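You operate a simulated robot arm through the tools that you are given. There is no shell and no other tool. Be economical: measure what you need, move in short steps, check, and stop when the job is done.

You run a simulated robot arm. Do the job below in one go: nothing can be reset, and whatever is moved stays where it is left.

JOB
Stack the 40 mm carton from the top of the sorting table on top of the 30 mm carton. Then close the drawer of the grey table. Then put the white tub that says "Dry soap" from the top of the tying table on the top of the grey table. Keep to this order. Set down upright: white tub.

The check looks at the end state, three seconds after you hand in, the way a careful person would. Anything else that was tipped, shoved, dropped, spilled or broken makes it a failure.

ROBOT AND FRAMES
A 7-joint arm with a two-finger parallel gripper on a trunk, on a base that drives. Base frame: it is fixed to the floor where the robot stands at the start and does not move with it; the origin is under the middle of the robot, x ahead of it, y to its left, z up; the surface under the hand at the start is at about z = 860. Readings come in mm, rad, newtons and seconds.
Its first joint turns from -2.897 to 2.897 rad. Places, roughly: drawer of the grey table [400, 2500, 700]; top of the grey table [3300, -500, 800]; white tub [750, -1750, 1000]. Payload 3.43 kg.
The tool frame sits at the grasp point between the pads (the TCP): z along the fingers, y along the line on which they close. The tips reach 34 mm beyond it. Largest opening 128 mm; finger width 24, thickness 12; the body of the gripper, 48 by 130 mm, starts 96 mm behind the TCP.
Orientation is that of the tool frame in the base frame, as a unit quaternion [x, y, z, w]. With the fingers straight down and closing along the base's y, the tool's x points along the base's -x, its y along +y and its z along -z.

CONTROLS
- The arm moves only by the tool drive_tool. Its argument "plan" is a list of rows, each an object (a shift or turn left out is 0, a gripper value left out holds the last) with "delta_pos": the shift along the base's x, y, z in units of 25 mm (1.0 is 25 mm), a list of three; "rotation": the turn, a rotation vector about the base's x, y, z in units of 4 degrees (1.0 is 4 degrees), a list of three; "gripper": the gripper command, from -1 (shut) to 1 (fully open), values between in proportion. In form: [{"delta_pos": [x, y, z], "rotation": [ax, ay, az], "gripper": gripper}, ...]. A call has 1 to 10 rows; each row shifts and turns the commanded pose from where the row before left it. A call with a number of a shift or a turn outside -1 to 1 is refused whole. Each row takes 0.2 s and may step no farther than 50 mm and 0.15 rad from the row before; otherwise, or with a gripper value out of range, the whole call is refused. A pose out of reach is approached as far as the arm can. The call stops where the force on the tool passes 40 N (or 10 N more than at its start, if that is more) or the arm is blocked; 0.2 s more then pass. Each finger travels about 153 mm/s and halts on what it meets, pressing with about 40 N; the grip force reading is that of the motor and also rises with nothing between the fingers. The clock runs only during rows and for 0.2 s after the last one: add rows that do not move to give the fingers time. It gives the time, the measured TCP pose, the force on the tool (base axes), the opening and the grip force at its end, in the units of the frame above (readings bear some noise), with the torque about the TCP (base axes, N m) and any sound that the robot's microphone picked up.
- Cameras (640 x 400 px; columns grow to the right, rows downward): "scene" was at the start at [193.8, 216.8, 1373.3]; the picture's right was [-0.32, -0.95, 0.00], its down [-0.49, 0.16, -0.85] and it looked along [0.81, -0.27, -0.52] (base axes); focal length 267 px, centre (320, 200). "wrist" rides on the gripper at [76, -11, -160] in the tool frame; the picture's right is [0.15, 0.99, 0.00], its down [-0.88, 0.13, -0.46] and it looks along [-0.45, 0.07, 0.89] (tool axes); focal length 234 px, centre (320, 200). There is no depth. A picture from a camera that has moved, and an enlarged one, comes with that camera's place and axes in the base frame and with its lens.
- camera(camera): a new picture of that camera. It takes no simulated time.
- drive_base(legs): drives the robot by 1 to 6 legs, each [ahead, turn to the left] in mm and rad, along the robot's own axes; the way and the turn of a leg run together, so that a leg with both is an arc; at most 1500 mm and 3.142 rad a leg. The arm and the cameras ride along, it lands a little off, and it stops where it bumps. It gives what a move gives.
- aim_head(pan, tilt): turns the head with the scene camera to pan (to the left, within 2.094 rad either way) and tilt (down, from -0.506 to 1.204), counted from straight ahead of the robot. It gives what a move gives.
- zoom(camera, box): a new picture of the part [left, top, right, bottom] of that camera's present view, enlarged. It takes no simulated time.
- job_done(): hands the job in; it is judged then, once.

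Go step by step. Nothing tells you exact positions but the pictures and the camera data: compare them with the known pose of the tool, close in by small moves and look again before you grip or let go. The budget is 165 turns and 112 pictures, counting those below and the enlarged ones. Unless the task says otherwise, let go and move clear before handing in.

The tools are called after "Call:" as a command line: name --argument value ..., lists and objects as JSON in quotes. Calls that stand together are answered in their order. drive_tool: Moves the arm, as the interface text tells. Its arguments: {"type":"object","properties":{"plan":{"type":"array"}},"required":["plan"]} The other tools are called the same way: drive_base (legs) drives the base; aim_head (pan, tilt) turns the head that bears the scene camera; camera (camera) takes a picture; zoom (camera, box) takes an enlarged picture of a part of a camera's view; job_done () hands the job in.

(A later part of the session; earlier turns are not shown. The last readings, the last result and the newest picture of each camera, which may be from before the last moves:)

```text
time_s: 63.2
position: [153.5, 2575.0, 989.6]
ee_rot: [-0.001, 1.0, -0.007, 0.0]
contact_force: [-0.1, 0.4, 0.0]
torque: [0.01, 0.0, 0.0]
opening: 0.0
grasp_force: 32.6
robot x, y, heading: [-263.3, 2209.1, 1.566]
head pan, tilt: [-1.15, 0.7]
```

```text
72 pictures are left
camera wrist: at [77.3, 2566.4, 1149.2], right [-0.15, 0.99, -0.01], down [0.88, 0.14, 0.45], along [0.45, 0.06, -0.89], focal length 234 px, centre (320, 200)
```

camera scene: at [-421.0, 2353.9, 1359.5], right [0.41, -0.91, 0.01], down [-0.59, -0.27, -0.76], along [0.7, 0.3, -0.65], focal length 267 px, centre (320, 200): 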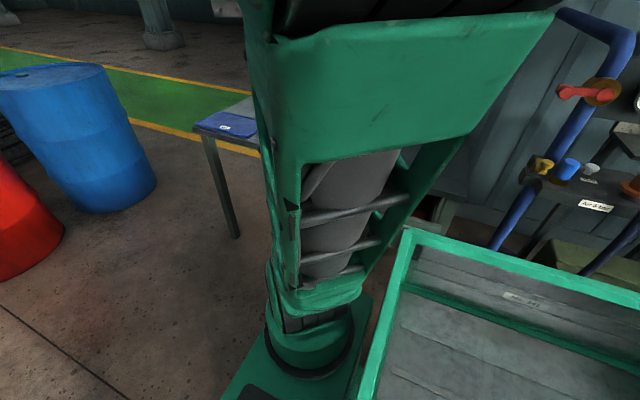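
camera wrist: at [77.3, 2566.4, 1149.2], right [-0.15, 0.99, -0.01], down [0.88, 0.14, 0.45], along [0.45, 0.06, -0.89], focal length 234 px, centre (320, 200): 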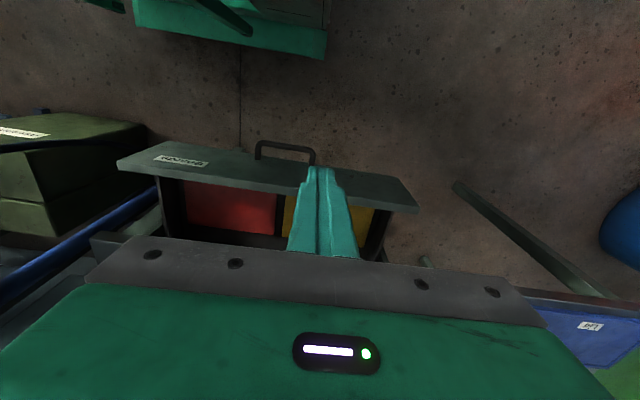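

The hand is outside the drawer front, beside the handle. Descend 150 mm and look again.

Call:
drive_tool --plan '[{"delta_pos": [0, 0, -1]}, {"delta_pos": [0, 0, -1]}, {"delta_pos": [0, 0, -1]}, {"delta_pos": [0, 0, -1]}, {"delta_pos": [0, 0, -1]}, {"delta_pos": [0, 0, -1]}, {}]'

Call:
camera --camera "wrist"

Call:
camera --camera "scene"

```text
time_s: 64.8
position: [153.8, 2573.9, 838.6]
ee_rot: [-0.002, 1.0, -0.007, 0.0]
contact_force: [0.5, 0.0, -0.1]
torque: [-0.03, 0.01, -0.01]
opening: 0.0
grasp_force: 32.9
robot x, y, heading: [-263.2, 2209.2, 1.565]
head pan, tilt: [-1.15, 0.7]
```

```text
71 pictures are left
camera wrist: at [77.7, 2565.5, 999.5], right [-0.15, 0.99, -0.01], down [0.88, 0.14, 0.45], along [0.45, 0.06, -0.89], focal length 234 px, centre (320, 200)
```

wrist: 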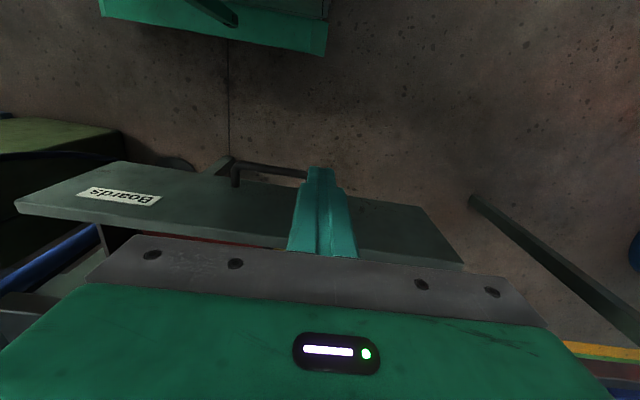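

```text
70 pictures are left
camera scene: at [-420.9, 2353.9, 1359.5], right [0.41, -0.91, 0.01], down [-0.59, -0.27, -0.76], along [0.7, 0.3, -0.65], focal length 267 px, centre (320, 200)
```

scene: 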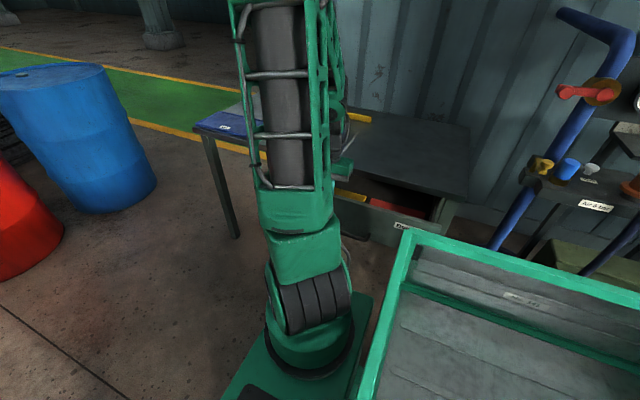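

The front panel spans z≈606–757 at x≈262, labelled "Boards"; the handle ends at y≈2550. I'll shift to y≈2592, lower the tip to z≈700, and push gently in +x.

Call:
drive_tool --plan '[{"delta_pos": [0, 0.8, -0.5]}, {"delta_pos": [0, 0, -1]}, {"delta_pos": [0, 0, -1]}, {"delta_pos": [0, 0, -1]}, {"delta_pos": [0, 0, -0.8]}, {"delta_pos": [0.8, 0, 0]}, {"delta_pos": [0.8, 0, 0]}, {"delta_pos": [0.8, 0, 0]}, {"delta_pos": [0.8, 0, 0]}, {}]'

Call:
camera --camera "wrist"

```text
time_s: 67.0
position: [233.2, 2594.1, 731.0]
ee_rot: [-0.002, 1.0, -0.007, 0.0]
contact_force: [0.1, -0.1, 0.3]
torque: [-0.02, -0.01, 0.01]
opening: 0.1
grasp_force: 32.9
robot x, y, heading: [-261.2, 2212.8, 1.568]
head pan, tilt: [-1.15, 0.7]
```

```text
69 pictures are left
camera wrist: at [158.1, 2585.4, 891.4], right [-0.15, 0.99, -0.01], down [0.88, 0.14, 0.45], along [0.45, 0.06, -0.89], focal length 234 px, centre (320, 200)
```

wrist: 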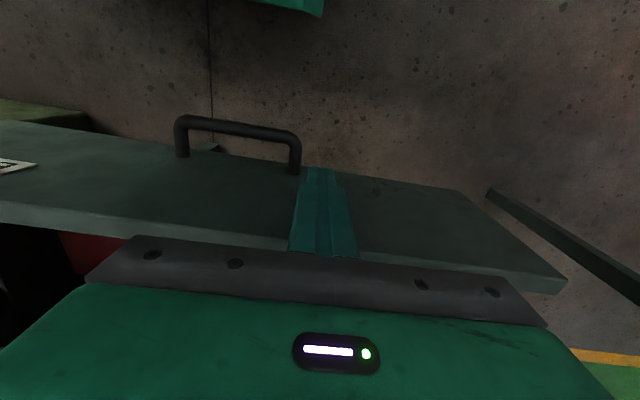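

Well placed. Push in +x.

Call:
drive_tool --plan '[{"delta_pos": [0.5, 0, 0]}, {"delta_pos": [0.5, 0, 0]}, {"delta_pos": [0.5, 0, 0]}, {"delta_pos": [0.5, 0, 0]}, {"delta_pos": [0.5, 0, 0]}, {"delta_pos": [0.5, 0, 0]}, {"delta_pos": [0.5, 0, 0]}, {"delta_pos": [0.5, 0, 0]}]'

Call:
camera --camera "wrist"

```text
time_s: 68.8
position: [334.2, 2594.0, 730.1]
ee_rot: [-0.002, 1.0, -0.007, 0.0]
contact_force: [0.6, 0.2, 0.2]
torque: [0.01, -0.01, -0.02]
opening: 0.0
grasp_force: 33.3
robot x, y, heading: [-262.8, 2207.2, 1.566]
head pan, tilt: [-1.15, 0.7]
```

```text
68 pictures are left
camera wrist: at [258.5, 2585.4, 891.4], right [-0.15, 0.99, -0.01], down [0.88, 0.14, 0.45], along [0.45, 0.06, -0.89], focal length 234 px, centre (320, 200)
```

wrist: 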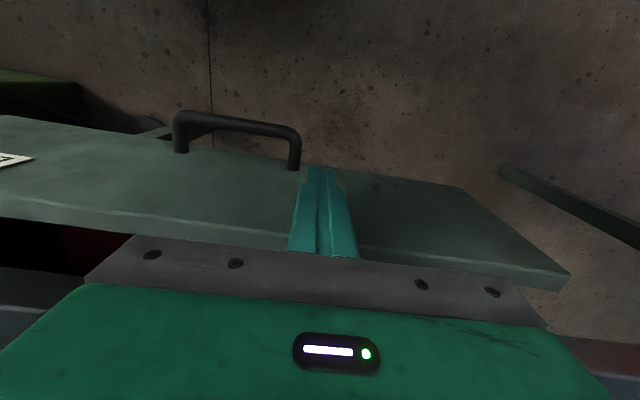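

The drawer slides freely. Continue in smaller steps toward closed.

Call:
drive_tool --plan '[{"delta_pos": [0.4, 0, 0]}, {"delta_pos": [0.4, 0, 0]}, {"delta_pos": [0.4, 0, 0]}, {"delta_pos": [0.4, 0, 0]}, {}]'

Call:
camera --camera "wrist"

Call:
zoom --camera "scene" --box '[320, 90, 480, 190]'

```text
time_s: 70.0
position: [374.4, 2593.1, 732.0]
ee_rot: [-0.002, 1.0, -0.007, 0.0]
contact_force: [0.3, -0.3, -0.3]
torque: [0.02, 0.03, 0.0]
opening: 0.0
grasp_force: 33.3
robot x, y, heading: [-263.8, 2206.6, 1.568]
head pan, tilt: [-1.15, 0.7]
```

```text
67 pictures are left
camera wrist: at [298.6, 2585.1, 891.9], right [-0.15, 0.99, -0.01], down [0.88, 0.14, 0.45], along [0.45, 0.06, -0.89], focal length 234 px, centre (320, 200)
```

wrist: 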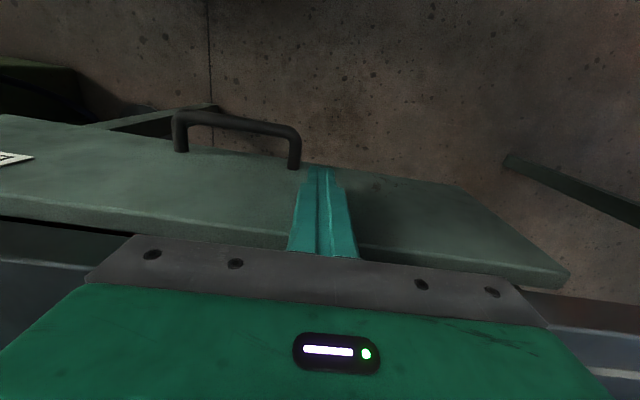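

```text
4.00 times, centred on (400, 140) of scene
camera zoom: at [-420.9, 2354.0, 1359.5], right [0.41, -0.91, 0.01], down [-0.59, -0.27, -0.76], along [0.7, 0.3, -0.65], focal length 1066 px, centre (0, 440)
```

zoom: 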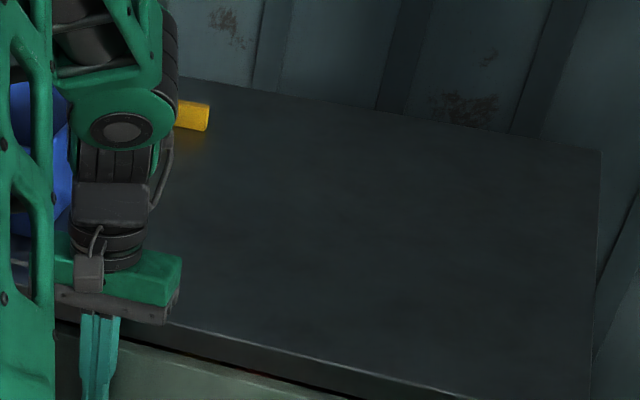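

Nearly closed. Continue in 5 mm steps.

Call:
drive_tool --plan '[{"delta_pos": [0.2, 0, 0]}, {"delta_pos": [0.2, 0, 0]}, {"delta_pos": [0.2, 0, 0]}, {"delta_pos": [0.2, 0, 0]}, {}]'

Call:
camera --camera "wrist"

Call:
zoom --camera "scene" --box '[320, 140, 480, 240]'

```text
time_s: 71.2
position: [390.3, 2595.3, 730.8]
ee_rot: [-0.002, 1.0, -0.006, -0.002]
contact_force: [-30.2, -2.7, 5.7]
torque: [0.15, -2.21, -0.39]
opening: 0.0
grasp_force: 32.9
robot x, y, heading: [-259.9, 2208.3, 1.573]
head pan, tilt: [-1.15, 0.7]
```

```text
65 pictures are left
camera wrist: at [316.5, 2585.3, 891.8], right [-0.15, 0.99, -0.01], down [0.88, 0.14, 0.45], along [0.45, 0.06, -0.89], focal length 234 px, centre (320, 200)
```

wrist: 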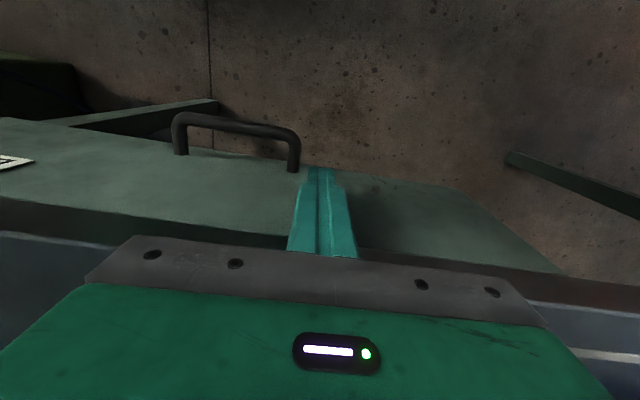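

```text
4.00 times, centred on (400, 190) of scene
camera zoom: at [-422.0, 2353.8, 1359.4], right [0.41, -0.91, 0.01], down [-0.59, -0.27, -0.76], along [0.7, 0.3, -0.65], focal length 1066 px, centre (0, 240)
```

zoom: 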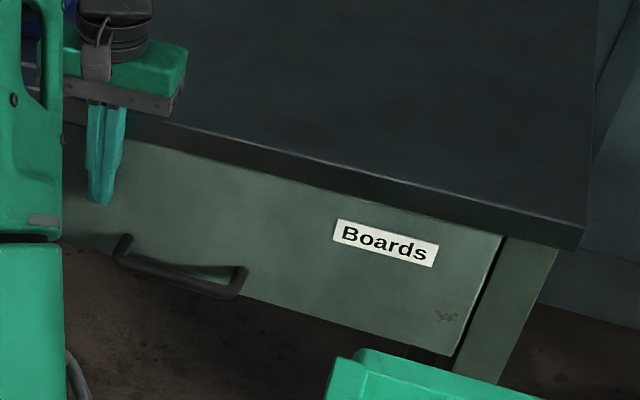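

The torque says my fingers touched the table edge (contact ~74 mm above TCP) rather than the drawer stop. I'll back off, tilt the tips forward 16°, and push lower to check whether the drawer has further to go.

Call:
drive_tool --plan '[{"delta_pos": [-0.8, 0, 0]}, {"delta_pos": [-0.8, 0, 0]}, {"delta_pos": [0, 0, 0], "rotation": [0, -1, 0]}, {"rotation": [0, -1, 0]}, {"rotation": [0, -1, 0]}, {"rotation": [0, -1, 0]}, {"delta_pos": [0, 0, -0.4]}, {}]'

Call:
zoom --camera "scene" --box '[310, 130, 470, 230]'

Call:
camera --camera "wrist"

```text
time_s: 73.0
position: [354.2, 2594.6, 720.7]
ee_rot: [-0.001, 0.99, -0.007, 0.139]
contact_force: [0.3, -0.1, 0.5]
torque: [0.01, 0.01, 0.02]
opening: 0.2
grasp_force: 33.4
robot x, y, heading: [-266.0, 2209.4, 1.567]
head pan, tilt: [-1.15, 0.7]
```

```text
4.00 times, centred on (390, 180) of scene
camera zoom: at [-420.9, 2354.0, 1359.5], right [0.41, -0.91, 0.01], down [-0.59, -0.27, -0.76], along [0.7, 0.3, -0.65], focal length 1066 px, centre (40, 280)
```

zoom: 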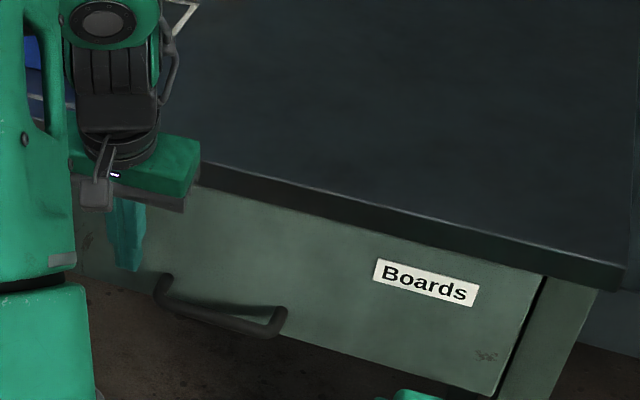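

```text
62 pictures are left
camera wrist: at [237.1, 2585.7, 854.5], right [-0.14, 0.99, -0.05], down [0.72, 0.14, 0.68], along [0.68, 0.06, -0.73], focal length 234 px, centre (320, 200)
```

wrist: 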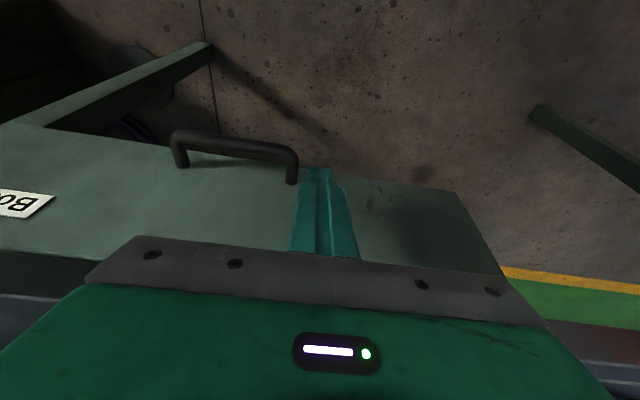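

Now push with tips leading, in small steps until the stop.

Call:
drive_tool --plan '[{"delta_pos": [0.5, 0, 0]}, {"delta_pos": [0.4, 0, 0]}, {"delta_pos": [0.2, 0, 0]}, {"delta_pos": [0.2, 0, 0]}, {"delta_pos": [0.2, 0, 0]}, {"delta_pos": [0.2, 0, 0]}, {}]'

Call:
zoom --camera "scene" --box '[310, 130, 470, 230]'

```text
time_s: 74.3
position: [388.8, 2583.8, 723.4]
ee_rot: [0.0, 0.991, -0.002, 0.133]
contact_force: [-13.5, -4.2, 15.4]
torque: [-0.35, 0.02, -0.15]
opening: 0.0
grasp_force: 33.1
robot x, y, heading: [-263.0, 2209.0, 1.57]
head pan, tilt: [-1.15, 0.7]
stopped in row 6: the force on the tool passed its limit at 53 N (the readings are from after the stop); the commanded pose is now the measured one
```

```text
4.00 times, centred on (390, 180) of scene
camera zoom: at [-421.3, 2354.2, 1359.5], right [0.41, -0.91, 0.01], down [-0.59, -0.27, -0.76], along [0.7, 0.3, -0.65], focal length 1066 px, centre (40, 280)
```

zoom: 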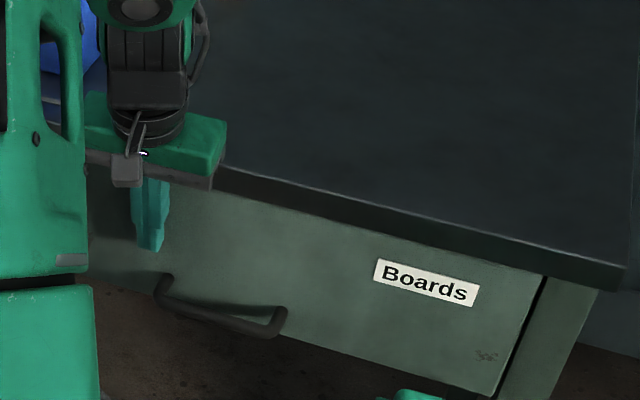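

The drawer did not move under 53 N with tip contact — it is fully closed. Back off, level the hand and rise.

Call:
drive_tool --plan '[{"delta_pos": [-0.8, 0, 0]}, {"delta_pos": [-1, 0, 0]}, {"delta_pos": [-1, 0, 0], "rotation": [0, 1, 0]}, {"delta_pos": [-1, 0, 0], "rotation": [0, 1, 0]}, {"delta_pos": [-1, 0, 0], "rotation": [0, 1, 0]}, {"delta_pos": [-1, 0, 0.5], "rotation": [0, 1, 0]}, {"delta_pos": [-1, 0, 1]}, {"delta_pos": [0, 0, 1]}, {"delta_pos": [0, 0, 1]}, {"delta_pos": [0, 0, 1]}]'

Call:
drive_tool --plan '[{"delta_pos": [0, 0, 1]}, {"delta_pos": [0, 0, 1]}, {"delta_pos": [0, 0, 1]}, {"delta_pos": [0, 0, 1]}, {"delta_pos": [0, 0, 1]}, {"delta_pos": [0, 0, 1]}, {"delta_pos": [0, 0, 1]}, {"delta_pos": [0, 0, 1]}, {"delta_pos": [0, 0, 1]}, {"delta_pos": [0, 0, 1]}]'

Call:
camera --camera "wrist"

```text
time_s: 76.5
position: [220.4, 2586.7, 836.3]
ee_rot: [-0.001, 1.0, 0.0, -0.007]
contact_force: [0.5, 0.9, -0.4]
torque: [-0.01, 0.01, 0.0]
opening: 0.2
grasp_force: 33.2
robot x, y, heading: [-262.1, 2207.8, 1.564]
head pan, tilt: [-1.15, 0.7]
```

```text
time_s: 78.7
position: [218.6, 2585.8, 1086.6]
ee_rot: [-0.001, 1.0, -0.001, -0.007]
contact_force: [-0.3, 0.2, -0.2]
torque: [-0.05, 0.0, -0.03]
opening: 0.0
grasp_force: 32.7
robot x, y, heading: [-261.0, 2210.5, 1.565]
head pan, tilt: [-1.15, 0.7]
```

```text
60 pictures are left
camera wrist: at [145.2, 2575.3, 1248.4], right [-0.15, 0.99, 0.0], down [0.89, 0.13, 0.44], along [0.44, 0.07, -0.9], focal length 234 px, centre (320, 200)
```

wrist: 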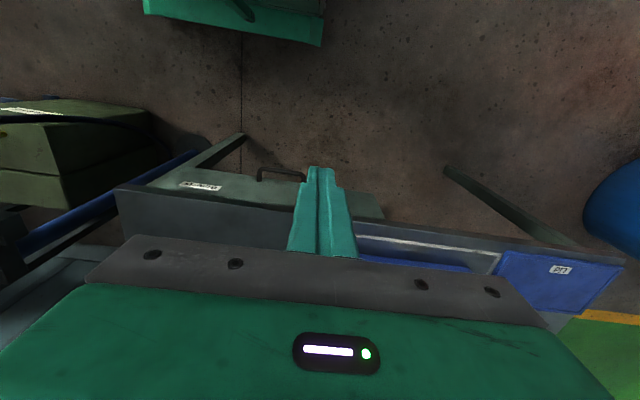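

Drawer closed. I'll now reverse along the aisle toward the tying table with the arm held up on the right side, then look.

Call:
drive_base --legs '[[-1300, 0.005], [-1000, 0]]'

Call:
aim_head --pan -2.09 --tilt 0.45

Call:
camera --camera "scene"

```text
time_s: 90.2
position: [216.2, 287.4, 1086.7]
ee_rot: [-0.001, 1.0, -0.001, -0.007]
contact_force: [0.6, 1.0, -0.6]
torque: [0.01, -0.02, 0.03]
opening: 0.0
grasp_force: 33.0
robot x, y, heading: [-266.2, -94.0, 1.568]
head pan, tilt: [-1.15, 0.7]
```

```text
time_s: 91.4
position: [216.3, 273.8, 1091.3]
ee_rot: [-0.002, 1.0, 0.006, -0.006]
contact_force: [-0.2, 0.0, 1.1]
torque: [-0.02, 0.01, 0.03]
opening: 0.0
grasp_force: 32.6
robot x, y, heading: [-266.7, -92.9, 1.567]
head pan, tilt: [-2.089, 0.45]
```

```text
59 pictures are left
camera scene: at [-421.1, -25.3, 1382.8], right [-0.5, -0.87, 0.01], down [-0.38, 0.2, -0.9], along [0.78, -0.45, -0.43], focal length 267 px, centre (320, 200)
```

scene: 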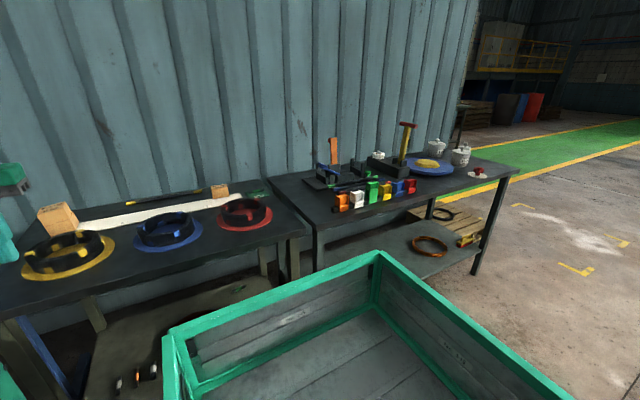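

The stack is intact. Two white tubs are on the tying table's far end; I zoom in on them.

Call:
zoom --camera "scene" --box '[360, 120, 520, 220]'

Call:
zoom --camera "scene" --box '[412, 130, 492, 180]'

```text
4.00 times, centred on (440, 170) of scene
camera zoom: at [-421.1, -25.3, 1382.8], right [-0.5, -0.87, 0.01], down [-0.38, 0.2, -0.9], along [0.78, -0.45, -0.43], focal length 1066 px, centre (-160, 320)
```

zoom: 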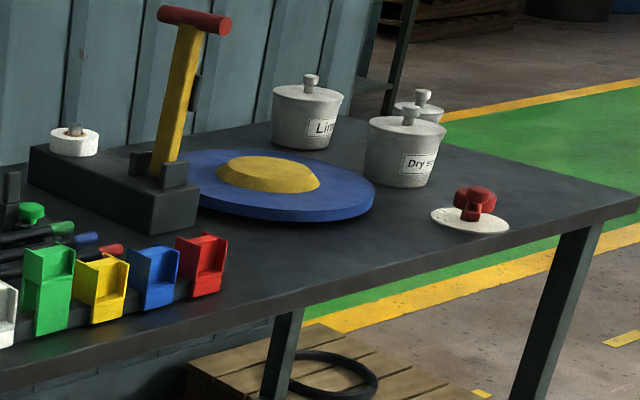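

```text
8.00 times, centred on (452, 155) of scene
camera zoom: at [-421.1, -25.3, 1382.8], right [-0.5, -0.87, 0.01], down [-0.38, 0.2, -0.9], along [0.78, -0.45, -0.43], focal length 2132 px, centre (-736, 560)
```

zoom: 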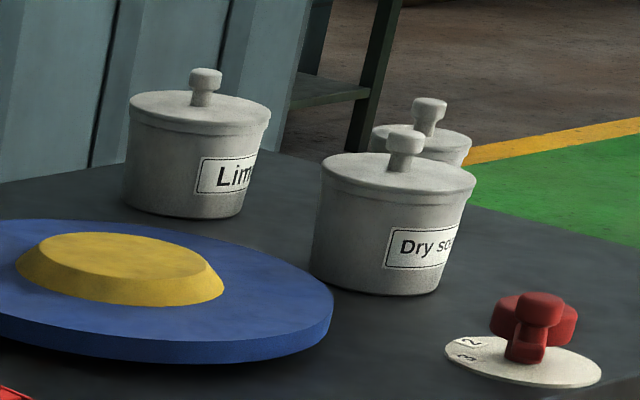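

Three tubs: "Lime", "Dry so…", and one behind. I need to read them closer. I'll reverse with an S-curve to stand beside the tying table's end.

Call:
drive_tool --plan '[{"delta_pos": [0, 0.4, 1], "gripper": -1}, {"delta_pos": [0, 0.4, 1]}, {"delta_pos": [0, 0.2, 1]}, {"delta_pos": [0, 0, 1]}, {"delta_pos": [0, 0, 1]}]'

Call:
drive_base --legs '[[-800, 0.17], [-800, -0.17]]'

Call:
aim_head --pan -1.7 --tilt 0.45

Call:
camera --camera "scene"

```text
time_s: 92.6
position: [210.9, 310.6, 1194.6]
ee_rot: [-0.013, 1.0, 0.002, -0.006]
contact_force: [2.4, -8.3, -0.3]
torque: [1.03, 0.46, 0.01]
opening: 0.0
grasp_force: 33.0
out of reach, approached as far as the arm can: row 5
robot x, y, heading: [-265.9, -92.2, 1.568]
head pan, tilt: [-2.089, 0.45]
```

```text
time_s: 101.0
position: [338.7, -1303.4, 1193.8]
ee_rot: [0.004, 1.0, 0.002, -0.005]
contact_force: [-0.9, -0.7, 0.0]
torque: [0.0, -0.02, 0.03]
opening: 0.0
grasp_force: 32.8
robot x, y, heading: [-144.9, -1687.0, 1.553]
head pan, tilt: [-2.089, 0.45]
```

```text
time_s: 101.8
position: [336.7, -1318.5, 1192.9]
ee_rot: [0.004, 1.0, 0.006, -0.005]
contact_force: [1.0, 0.6, -0.1]
torque: [0.01, 0.01, 0.0]
opening: 0.0
grasp_force: 32.8
robot x, y, heading: [-146.9, -1686.5, 1.56]
head pan, tilt: [-1.7, 0.45]
```

```text
56 pictures are left
camera scene: at [-289.4, -1588.1, 1382.3], right [-0.14, -0.99, 0.01], down [-0.43, 0.05, -0.9], along [0.89, -0.14, -0.43], focal length 267 px, centre (320, 200)
```

scene: 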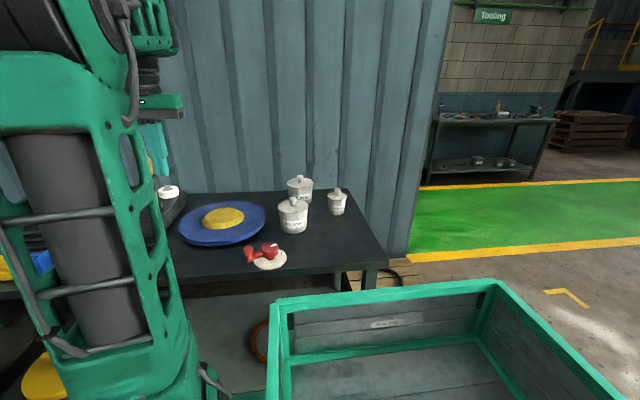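

Good view of the tubs. Zooming in to read.

Call:
zoom --camera "scene" --box '[270, 168, 366, 228]'

Call:
zoom --camera "scene" --box '[420, 80, 580, 180]'

```text
6.67 times, centred on (318, 198) of scene
camera zoom: at [-289.4, -1588.1, 1382.3], right [-0.14, -0.99, 0.01], down [-0.43, 0.05, -0.9], along [0.89, -0.14, -0.43], focal length 1777 px, centre (333, 213)
```

zoom: 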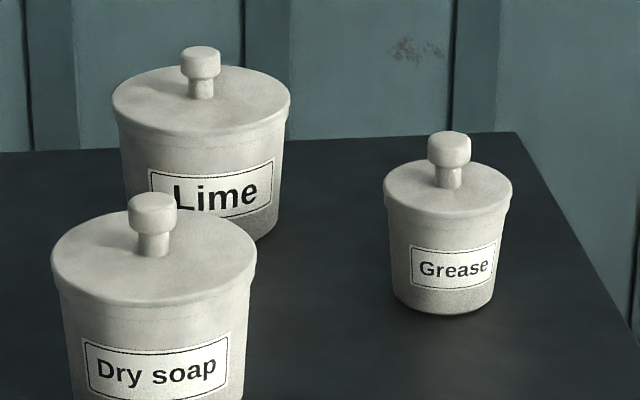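

```text
4.00 times, centred on (500, 130) of scene
camera zoom: at [-289.4, -1588.1, 1382.3], right [-0.14, -0.99, 0.01], down [-0.43, 0.05, -0.9], along [0.89, -0.14, -0.43], focal length 1066 px, centre (-400, 480)
```

zoom: 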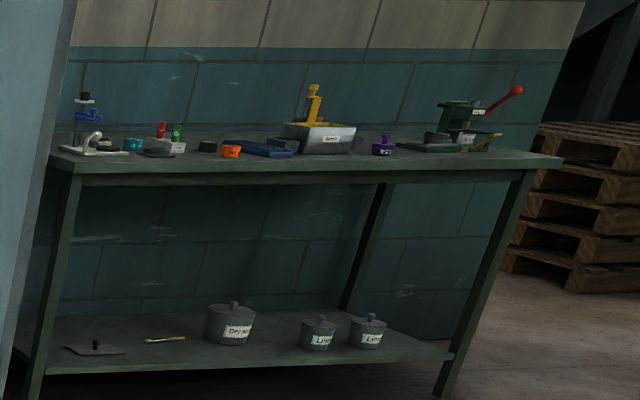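

"Dry soap" is the front tub: I estimate it at (585, -1627), lid top z≈942, lid about 112 mm wide with a knob to z≈977. I'll bring the hand over it, open.

Call:
drive_tool --plan '[{"delta_pos": [0.5, -0.95, 0], "gripper": 1}, {"delta_pos": [0.6, -0.95, 0]}, {"delta_pos": [0.7, -0.95, 0]}, {"delta_pos": [0.7, -0.95, 0]}, {"delta_pos": [0.7, -0.95, 0]}, {"delta_pos": [0.7, -0.95, 0]}, {"delta_pos": [0.7, -0.95, 0]}, {"delta_pos": [0.7, -0.95, 0]}, {"delta_pos": [0.7, -0.95, 0]}, {"delta_pos": [0.7, -0.95, 0]}]'

Call:
drive_tool --plan '[{"delta_pos": [0.8, -0.95, 0]}, {"delta_pos": [0.8, -0.95, 0]}, {"delta_pos": [0.6, -0.95, -0.4]}, {"delta_pos": [0.4, 0, -1]}, {"delta_pos": [0, 0, -1]}, {}]'

Call:
camera --camera "wrist"

Call:
camera --camera "scene"

```text
time_s: 104.0
position: [504.6, -1554.4, 1200.4]
ee_rot: [0.004, 1.0, 0.007, -0.005]
contact_force: [-0.1, 0.7, -0.2]
torque: [0.0, -0.06, 0.02]
opening: 128.0
grasp_force: 0.2
robot x, y, heading: [-146.9, -1687.4, 1.553]
head pan, tilt: [-1.7, 0.45]
```

```text
time_s: 105.4
position: [569.1, -1627.8, 1139.8]
ee_rot: [0.004, 1.0, 0.008, -0.005]
contact_force: [0.2, 0.1, 0.5]
torque: [-0.01, 0.0, 0.02]
opening: 128.1
grasp_force: 0.1
robot x, y, heading: [-147.7, -1688.2, 1.556]
head pan, tilt: [-1.7, 0.45]
```

```text
53 pictures are left
camera wrist: at [496.0, -1640.1, 1301.9], right [-0.14, 0.99, 0.02], down [0.89, 0.12, 0.45], along [0.44, 0.08, -0.89], focal length 234 px, centre (320, 200)
```

wrist: 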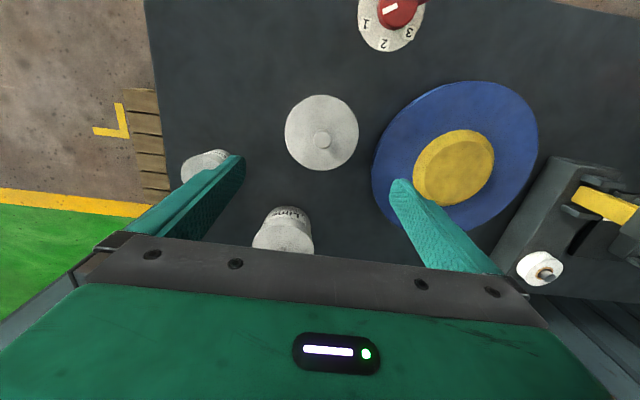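

```text
52 pictures are left
camera scene: at [-289.4, -1588.2, 1382.3], right [-0.14, -0.99, 0.01], down [-0.43, 0.05, -0.9], along [0.89, -0.13, -0.43], focal length 267 px, centre (320, 200)
```

scene: 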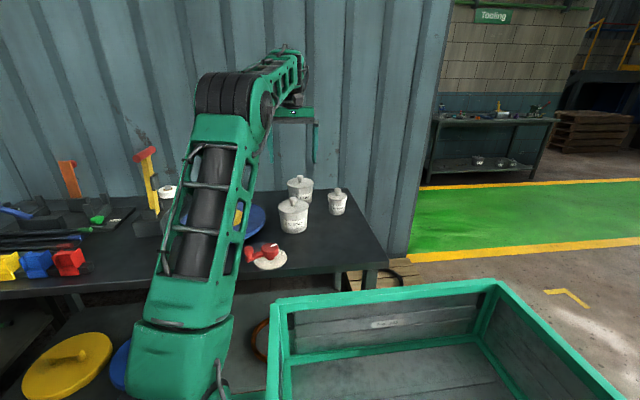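

Wrist view puts the lid centre at about (560, -1622), lid top ~950. I'll centre and descend 90 mm.

Call:
drive_tool --plan '[{"delta_pos": [-0.36, 0.2, -0.6]}, {"delta_pos": [0, 0, -1]}, {"delta_pos": [0, 0, -1]}, {"delta_pos": [0, 0, -1]}, {}]'

Call:
camera --camera "wrist"

Call:
zoom --camera "scene" --box '[240, 140, 368, 220]'

```text
time_s: 106.6
position: [561.3, -1621.8, 1050.8]
ee_rot: [0.004, 1.0, 0.008, -0.006]
contact_force: [0.3, -0.9, -0.4]
torque: [-0.03, -0.01, 0.0]
opening: 128.0
grasp_force: 0.0
robot x, y, heading: [-145.4, -1690.9, 1.557]
head pan, tilt: [-1.7, 0.45]
```

```text
51 pictures are left
camera wrist: at [487.5, -1634.6, 1211.4], right [-0.14, 0.99, 0.02], down [0.89, 0.12, 0.45], along [0.44, 0.08, -0.89], focal length 234 px, centre (320, 200)
```

wrist: 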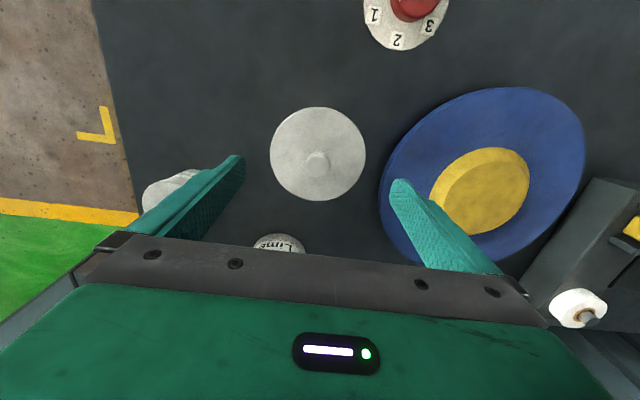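

```text
5.00 times, centred on (304, 180) of scene
camera zoom: at [-289.4, -1588.1, 1382.3], right [-0.14, -0.99, 0.01], down [-0.43, 0.05, -0.9], along [0.89, -0.13, -0.43], focal length 1333 px, centre (400, 300)
```

zoom: 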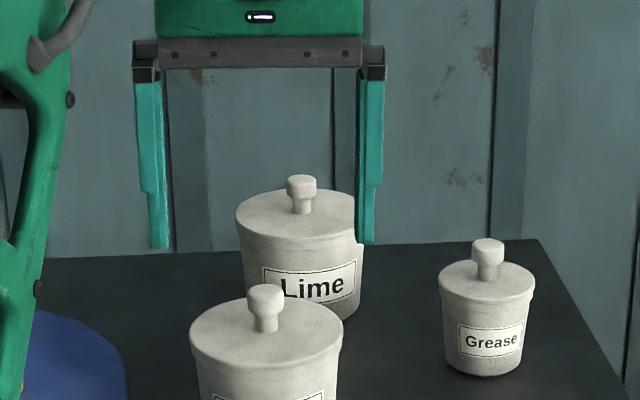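

Stereo confirms the tub is centred under the hand (561, -1621), lid top z≈939. Descend to z≈918 straddling it.

Call:
drive_tool --plan '[{"delta_pos": [0, 0.02, -0.9]}, {"delta_pos": [0, 0, -0.9]}, {"delta_pos": [0, 0, -0.9]}, {"delta_pos": [0, 0, -0.9]}, {"delta_pos": [0, 0, -0.9]}, {"delta_pos": [0, 0, -0.8]}, {}]'

Call:
camera --camera "wrist"

Call:
zoom --camera "scene" --box '[230, 165, 358, 245]'

```text
time_s: 108.2
position: [561.4, -1622.2, 915.7]
ee_rot: [0.004, 1.0, 0.008, -0.006]
contact_force: [-0.2, -0.1, 0.3]
torque: [0.04, 0.0, 0.0]
opening: 127.6
grasp_force: 0.0
robot x, y, heading: [-147.6, -1684.2, 1.552]
head pan, tilt: [-1.7, 0.45]
```

```text
49 pictures are left
camera wrist: at [487.4, -1634.1, 1078.4], right [-0.14, 0.99, 0.02], down [0.89, 0.12, 0.45], along [0.44, 0.08, -0.89], focal length 234 px, centre (320, 200)
```

wrist: 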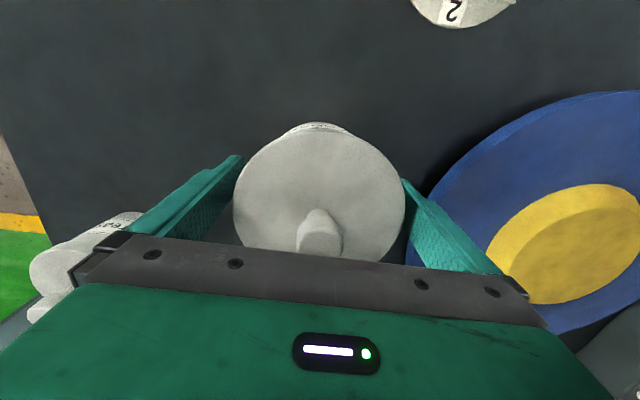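

```text
5.00 times, centred on (294, 205) of scene
camera zoom: at [-289.4, -1588.1, 1382.3], right [-0.14, -0.99, 0.01], down [-0.43, 0.05, -0.9], along [0.89, -0.13, -0.43], focal length 1333 px, centre (450, 175)
```

zoom: 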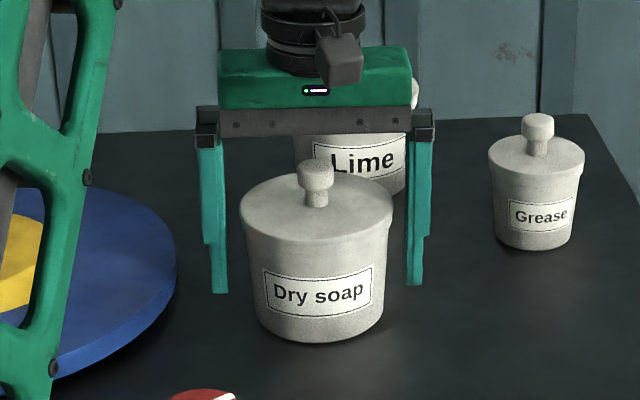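

Tub sits between the fingers. Closing gently.

Call:
drive_tool --plan '[{"delta_pos": [0.15, 0, 0]}, {"gripper": 0.7}, {"gripper": -1}, {"gripper": -1}, {"gripper": -1}]'

Call:
camera --camera "wrist"

Call:
zoom --camera "scene" --box '[230, 165, 358, 245]'

```text
time_s: 109.4
position: [565.8, -1620.9, 917.4]
ee_rot: [0.004, 1.0, 0.008, -0.006]
contact_force: [-0.2, -0.7, 0.3]
torque: [-0.06, -0.12, -0.04]
opening: 106.9
grasp_force: 40.1
robot x, y, heading: [-145.9, -1689.4, 1.557]
head pan, tilt: [-1.7, 0.45]
```

```text
47 pictures are left
camera wrist: at [491.3, -1634.1, 1078.5], right [-0.14, 0.99, 0.02], down [0.89, 0.12, 0.45], along [0.44, 0.08, -0.89], focal length 234 px, centre (320, 200)
```

wrist: 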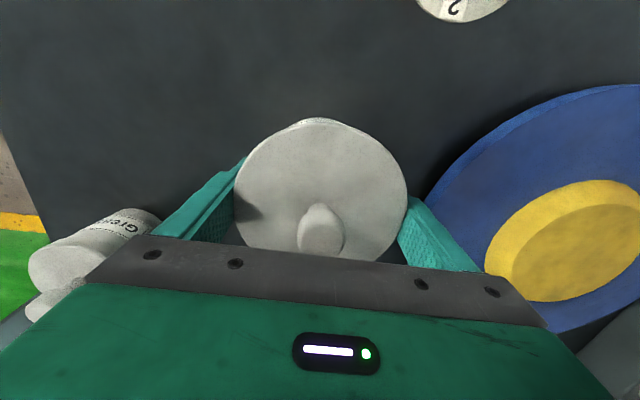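

```text
5.00 times, centred on (294, 205) of scene
camera zoom: at [-289.3, -1588.2, 1382.4], right [-0.14, -0.99, 0.01], down [-0.43, 0.05, -0.9], along [0.89, -0.13, -0.43], focal length 1333 px, centre (450, 175)
```

zoom: 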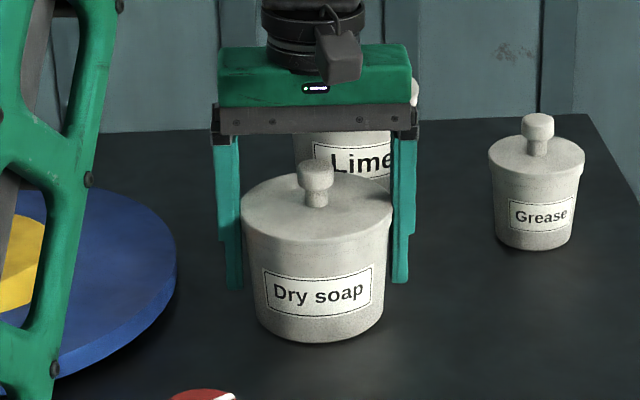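

Grip at 106.9 mm. Test-lift 15 mm.

Call:
drive_tool --plan '[{"delta_pos": [0, 0, 0.3]}, {"delta_pos": [0, 0, 0.3]}, {}, {}]'

Call:
zoom --camera "scene" --box '[230, 165, 358, 245]'

```text
time_s: 110.4
position: [565.5, -1621.0, 932.4]
ee_rot: [0.005, 1.0, 0.007, -0.005]
contact_force: [0.7, 0.3, -6.8]
torque: [0.01, -0.06, 0.03]
opening: 107.0
grasp_force: 40.4
robot x, y, heading: [-144.2, -1685.4, 1.556]
head pan, tilt: [-1.7, 0.45]
```

```text
5.00 times, centred on (294, 205) of scene
camera zoom: at [-289.1, -1588.1, 1382.4], right [-0.14, -0.99, 0.01], down [-0.43, 0.05, -0.9], along [0.89, -0.13, -0.43], focal length 1333 px, centre (450, 175)
```

zoom: 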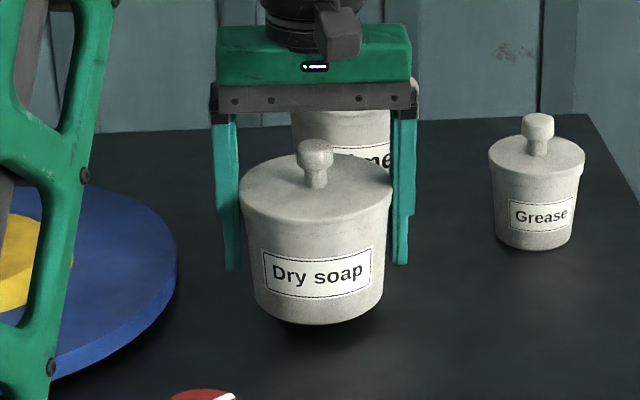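

The whole tub lifts straight (~7 N). Raise it well clear and draw it in toward the robot's front-right.

Call:
drive_tool --plan '[{"delta_pos": [0, 0, 0.8]}, {"delta_pos": [0, 0, 1]}, {"delta_pos": [0, 0, 1]}, {"delta_pos": [0, 0, 1]}, {"delta_pos": [0, 0, 1]}, {"delta_pos": [0, 0, 1]}, {"delta_pos": [-0.5, 0, 1]}, {"delta_pos": [-0.8, 0, 0.8]}, {"delta_pos": [-0.8, 0, 0.5]}, {"delta_pos": [-0.8, 0, 0]}]'

Call:
drive_tool --plan '[{"delta_pos": [-0.8, 0.4, 0]}, {"delta_pos": [-0.8, 0.6, 0]}, {"delta_pos": [-0.6, 0.8, 0]}, {"delta_pos": [-0.6, 0.8, 0]}, {"delta_pos": [-0.6, 0.8, 0]}, {"delta_pos": [-0.6, 0.8, 0]}, {"delta_pos": [-0.6, 0.8, 0]}, {"delta_pos": [-0.4, 0.8, 0]}, {"delta_pos": [-0.2, 0.8, 0]}, {"delta_pos": [0, 0.8, 0]}]'

Call:
aim_head --pan -1.9 --tilt 0.3

Call:
camera --camera "scene"

```text
time_s: 112.6
position: [493.6, -1621.3, 1133.8]
ee_rot: [0.004, 1.0, 0.009, -0.006]
contact_force: [1.2, 0.1, -7.2]
torque: [-0.01, 0.02, -0.02]
opening: 106.8
grasp_force: 39.9
robot x, y, heading: [-146.0, -1687.1, 1.557]
head pan, tilt: [-1.7, 0.45]
```

```text
time_s: 114.8
position: [362.6, -1435.8, 1134.3]
ee_rot: [0.003, 1.0, 0.008, -0.006]
contact_force: [-0.5, 1.1, -7.1]
torque: [0.0, -0.03, -0.01]
opening: 107.0
grasp_force: 40.0
robot x, y, heading: [-149.3, -1684.8, 1.553]
head pan, tilt: [-1.7, 0.45]
```

```text
time_s: 115.5
position: [362.2, -1436.6, 1134.1]
ee_rot: [0.005, 1.0, 0.008, -0.005]
contact_force: [-0.6, -0.8, -6.9]
torque: [-0.02, -0.01, 0.02]
opening: 107.1
grasp_force: 40.0
robot x, y, heading: [-143.8, -1688.8, 1.557]
head pan, tilt: [-1.901, 0.3]
```

```text
44 pictures are left
camera scene: at [-292.3, -1606.1, 1396.5], right [-0.34, -0.94, 0.01], down [-0.28, 0.09, -0.96], along [0.9, -0.33, -0.29], focal length 267 px, centre (320, 200)
```

scene: 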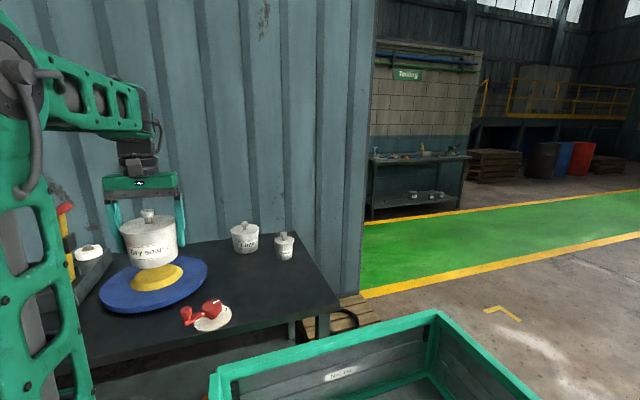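

Route: reverse past the wall end, turn right, cross to the green walkway, then head along it toward (3300, -500). Reverse first and look.

Call:
drive_base --legs '[[-1500, 0.015]]'

Call:
drive_base --legs '[[0, -1.571]]'

Call:
aim_head --pan 0.2 --tilt 0.3

Call:
camera --camera "scene"

```text
time_s: 123.2
position: [342.8, -2945.2, 1133.4]
ee_rot: [0.001, 1.0, 0.008, -0.006]
contact_force: [0.2, 0.5, -5.3]
torque: [0.01, -0.03, 0.03]
opening: 107.0
grasp_force: 39.9
robot x, y, heading: [-161.7, -3202.9, 1.563]
head pan, tilt: [-1.901, 0.3]
```

```text
time_s: 127.1
position: [143.4, -3651.8, 1142.4]
ee_rot: [0.637, 0.77, 0.022, 0.011]
contact_force: [2.4, 0.7, -6.3]
torque: [-0.04, 0.16, 0.0]
opening: 106.9
grasp_force: 40.2
robot x, y, heading: [-167.1, -3185.3, 0.181]
head pan, tilt: [-1.901, 0.3]
stopped in leg 1: the robot was blocked; the commanded pose is now the measured one
```

```text
time_s: 129.1
position: [144.1, -3652.6, 1140.7]
ee_rot: [0.637, 0.77, 0.022, 0.011]
contact_force: [0.4, -0.1, -6.4]
torque: [0.02, 0.01, -0.03]
opening: 107.1
grasp_force: 39.9
robot x, y, heading: [-160.1, -3182.3, 0.183]
head pan, tilt: [0.201, 0.3]
```

```text
43 pictures are left
camera scene: at [-12.9, -2898.6, 1394.9], right [0.37, -0.93, 0.0], down [-0.29, -0.11, -0.95], along [0.88, 0.36, -0.31], focal length 267 px, centre (320, 200)
```

scene: 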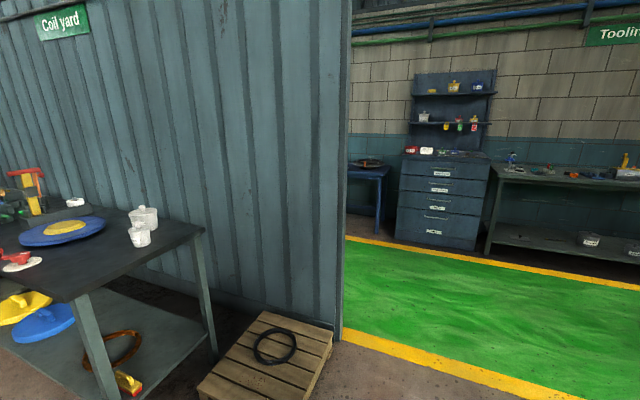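

Something blocked the turn. I'll look around the robot for what it touched.

Call:
aim_head --pan -1.2 --tilt 0.6

Call:
camera --camera "scene"

Call:
aim_head --pan -2.09 --tilt 0.6

Call:
camera --camera "scene"

Call:
aim_head --pan 2.09 --tilt 0.7

Call:
camera --camera "scene"

```text
time_s: 130.6
position: [143.8, -3652.4, 1140.9]
ee_rot: [0.637, 0.77, 0.022, 0.011]
contact_force: [-0.3, -0.1, -6.6]
torque: [-0.02, 0.0, 0.02]
opening: 107.0
grasp_force: 39.9
robot x, y, heading: [-162.2, -3184.4, 0.174]
head pan, tilt: [-1.201, 0.6]
```

```text
42 pictures are left
camera scene: at [-53.5, -3008.7, 1368.2], right [-0.85, -0.52, 0.01], down [-0.31, 0.48, -0.82], along [0.43, -0.7, -0.57], focal length 267 px, centre (320, 200)
```

scene: 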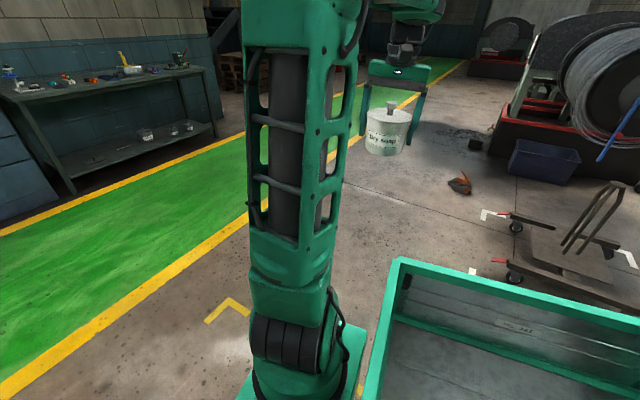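

```text
time_s: 131.8
position: [143.1, -3652.2, 1140.7]
ee_rot: [0.638, 0.77, 0.023, 0.011]
contact_force: [0.4, 0.1, -7.2]
torque: [-0.01, 0.02, 0.0]
opening: 106.8
grasp_force: 39.8
robot x, y, heading: [-162.7, -3183.9, 0.182]
head pan, tilt: [-2.089, 0.6]
```

```text
41 pictures are left
camera scene: at [-129.0, -3016.8, 1369.2], right [-0.94, 0.33, 0.01], down [0.18, 0.53, -0.83], along [-0.28, -0.78, -0.56], focal length 267 px, centre (320, 200)
```

scene: 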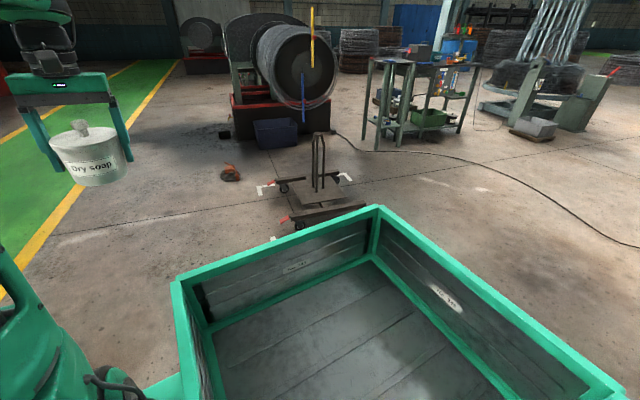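

```text
time_s: 135.2
position: [142.5, -3651.9, 1142.1]
ee_rot: [0.637, 0.771, 0.022, 0.012]
contact_force: [0.3, 0.0, -7.4]
torque: [-0.01, -0.02, 0.01]
opening: 107.1
grasp_force: 40.1
robot x, y, heading: [-167.8, -3185.1, 0.181]
head pan, tilt: [2.089, 0.7]
```

```text
40 pictures are left
camera scene: at [-154.7, -2868.4, 1360.6], right [0.77, 0.64, -0.01], down [0.4, -0.49, -0.77], along [-0.5, 0.58, -0.64], focal length 267 px, centre (320, 200)
```

scene: 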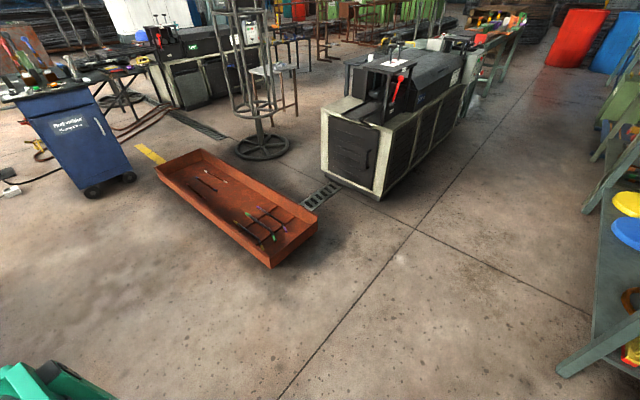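

No contact is obvious. I'll look down beside the base before moving again.

Call:
aim_head --pan 0.6 --tilt 1.1

Call:
camera --camera "scene"

Call:
aim_head --pan 1.9 --tilt 1.15

Call:
camera --camera "scene"

Call:
camera --camera "wrist"

```text
time_s: 136.8
position: [143.0, -3650.2, 1141.9]
ee_rot: [0.638, 0.77, 0.021, 0.012]
contact_force: [0.1, -0.1, -6.5]
torque: [-0.02, 0.02, -0.02]
opening: 107.0
grasp_force: 39.9
robot x, y, heading: [-167.0, -3184.5, 0.183]
head pan, tilt: [0.6, 1.1]
```

```text
39 pictures are left
camera scene: at [-55.6, -2889.0, 1329.3], right [0.71, -0.71, -0.01], down [-0.64, -0.63, -0.44], along [0.31, 0.32, -0.9], focal length 267 px, centre (320, 200)
```

scene: 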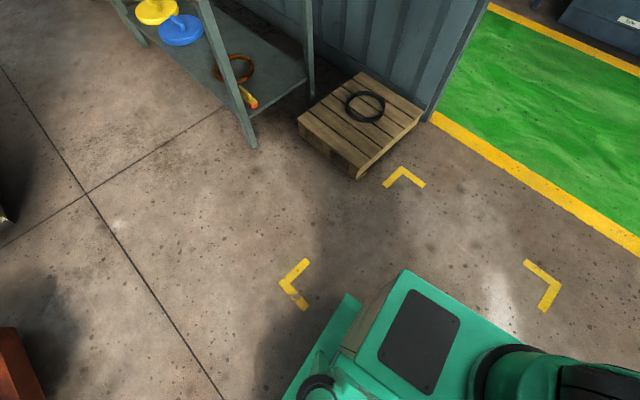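

```text
time_s: 138.3
position: [143.1, -3650.9, 1140.8]
ee_rot: [0.637, 0.77, 0.023, 0.011]
contact_force: [0.5, 0.5, -7.5]
torque: [0.01, 0.01, 0.01]
opening: 107.3
grasp_force: 40.4
robot x, y, heading: [-164.8, -3182.4, 0.182]
head pan, tilt: [1.901, 1.15]
```

```text
38 pictures are left
camera scene: at [-129.6, -2881.5, 1327.2], right [0.87, 0.49, -0.01], down [0.44, -0.8, -0.41], along [-0.21, 0.35, -0.91], focal length 267 px, centre (320, 200)
```

scene: 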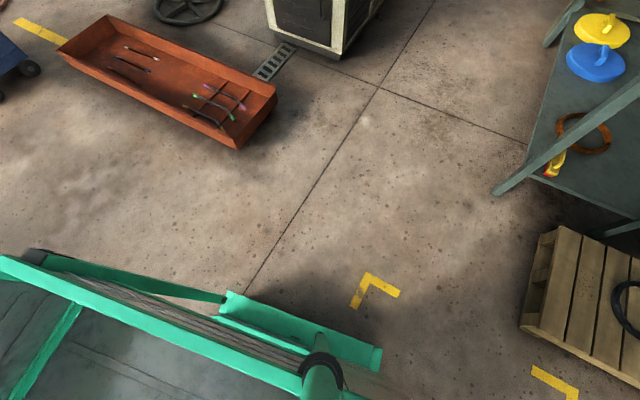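

```text
37 pictures are left
camera wrist: at [110.5, -3581.8, 1301.3], right [0.94, 0.33, 0.05], down [0.27, -0.85, 0.45], along [0.19, -0.41, -0.89], focal length 234 px, centre (320, 200)
```

wrist: 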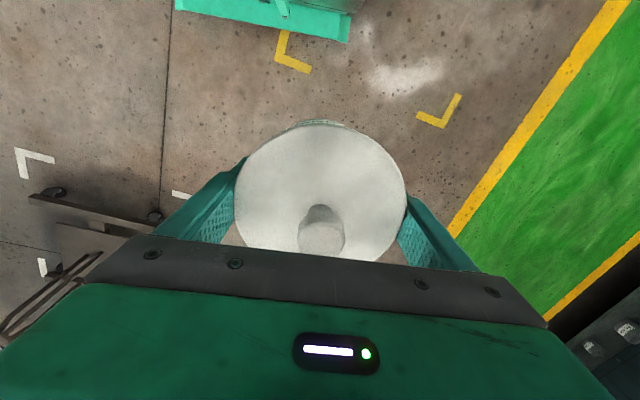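

Nothing lies near the base, so I'll proceed gently with a short arc forward and to the right.

Call:
drive_base --legs '[[200, -0.18]]'

Call:
aim_head --pan -2.09 --tilt 0.9

Call:
camera --camera "scene"

```text
time_s: 139.9
position: [254.6, -3680.5, 1140.7]
ee_rot: [0.703, 0.71, 0.021, 0.014]
contact_force: [-1.2, 0.3, -6.6]
torque: [-0.01, 0.0, 0.01]
opening: 107.2
grasp_force: 39.4
robot x, y, heading: [36.5, -3164.7, 0.006]
head pan, tilt: [1.901, 1.15]
```

```text
time_s: 143.1
position: [240.6, -3679.1, 1142.1]
ee_rot: [0.703, 0.71, 0.025, 0.017]
contact_force: [-0.3, -0.3, -7.2]
torque: [0.0, 0.0, 0.01]
opening: 107.3
grasp_force: 40.2
robot x, y, heading: [31.9, -3166.8, -0.002]
head pan, tilt: [-2.089, 0.901]
```

```text
36 pictures are left
camera scene: at [105.7, -2995.2, 1344.4], right [-0.87, 0.49, 0.01], down [0.38, 0.68, -0.63], along [-0.32, -0.54, -0.78], focal length 267 px, centre (320, 200)
```

scene: 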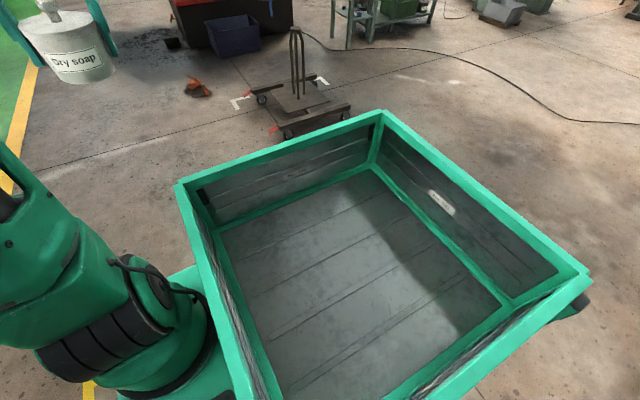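

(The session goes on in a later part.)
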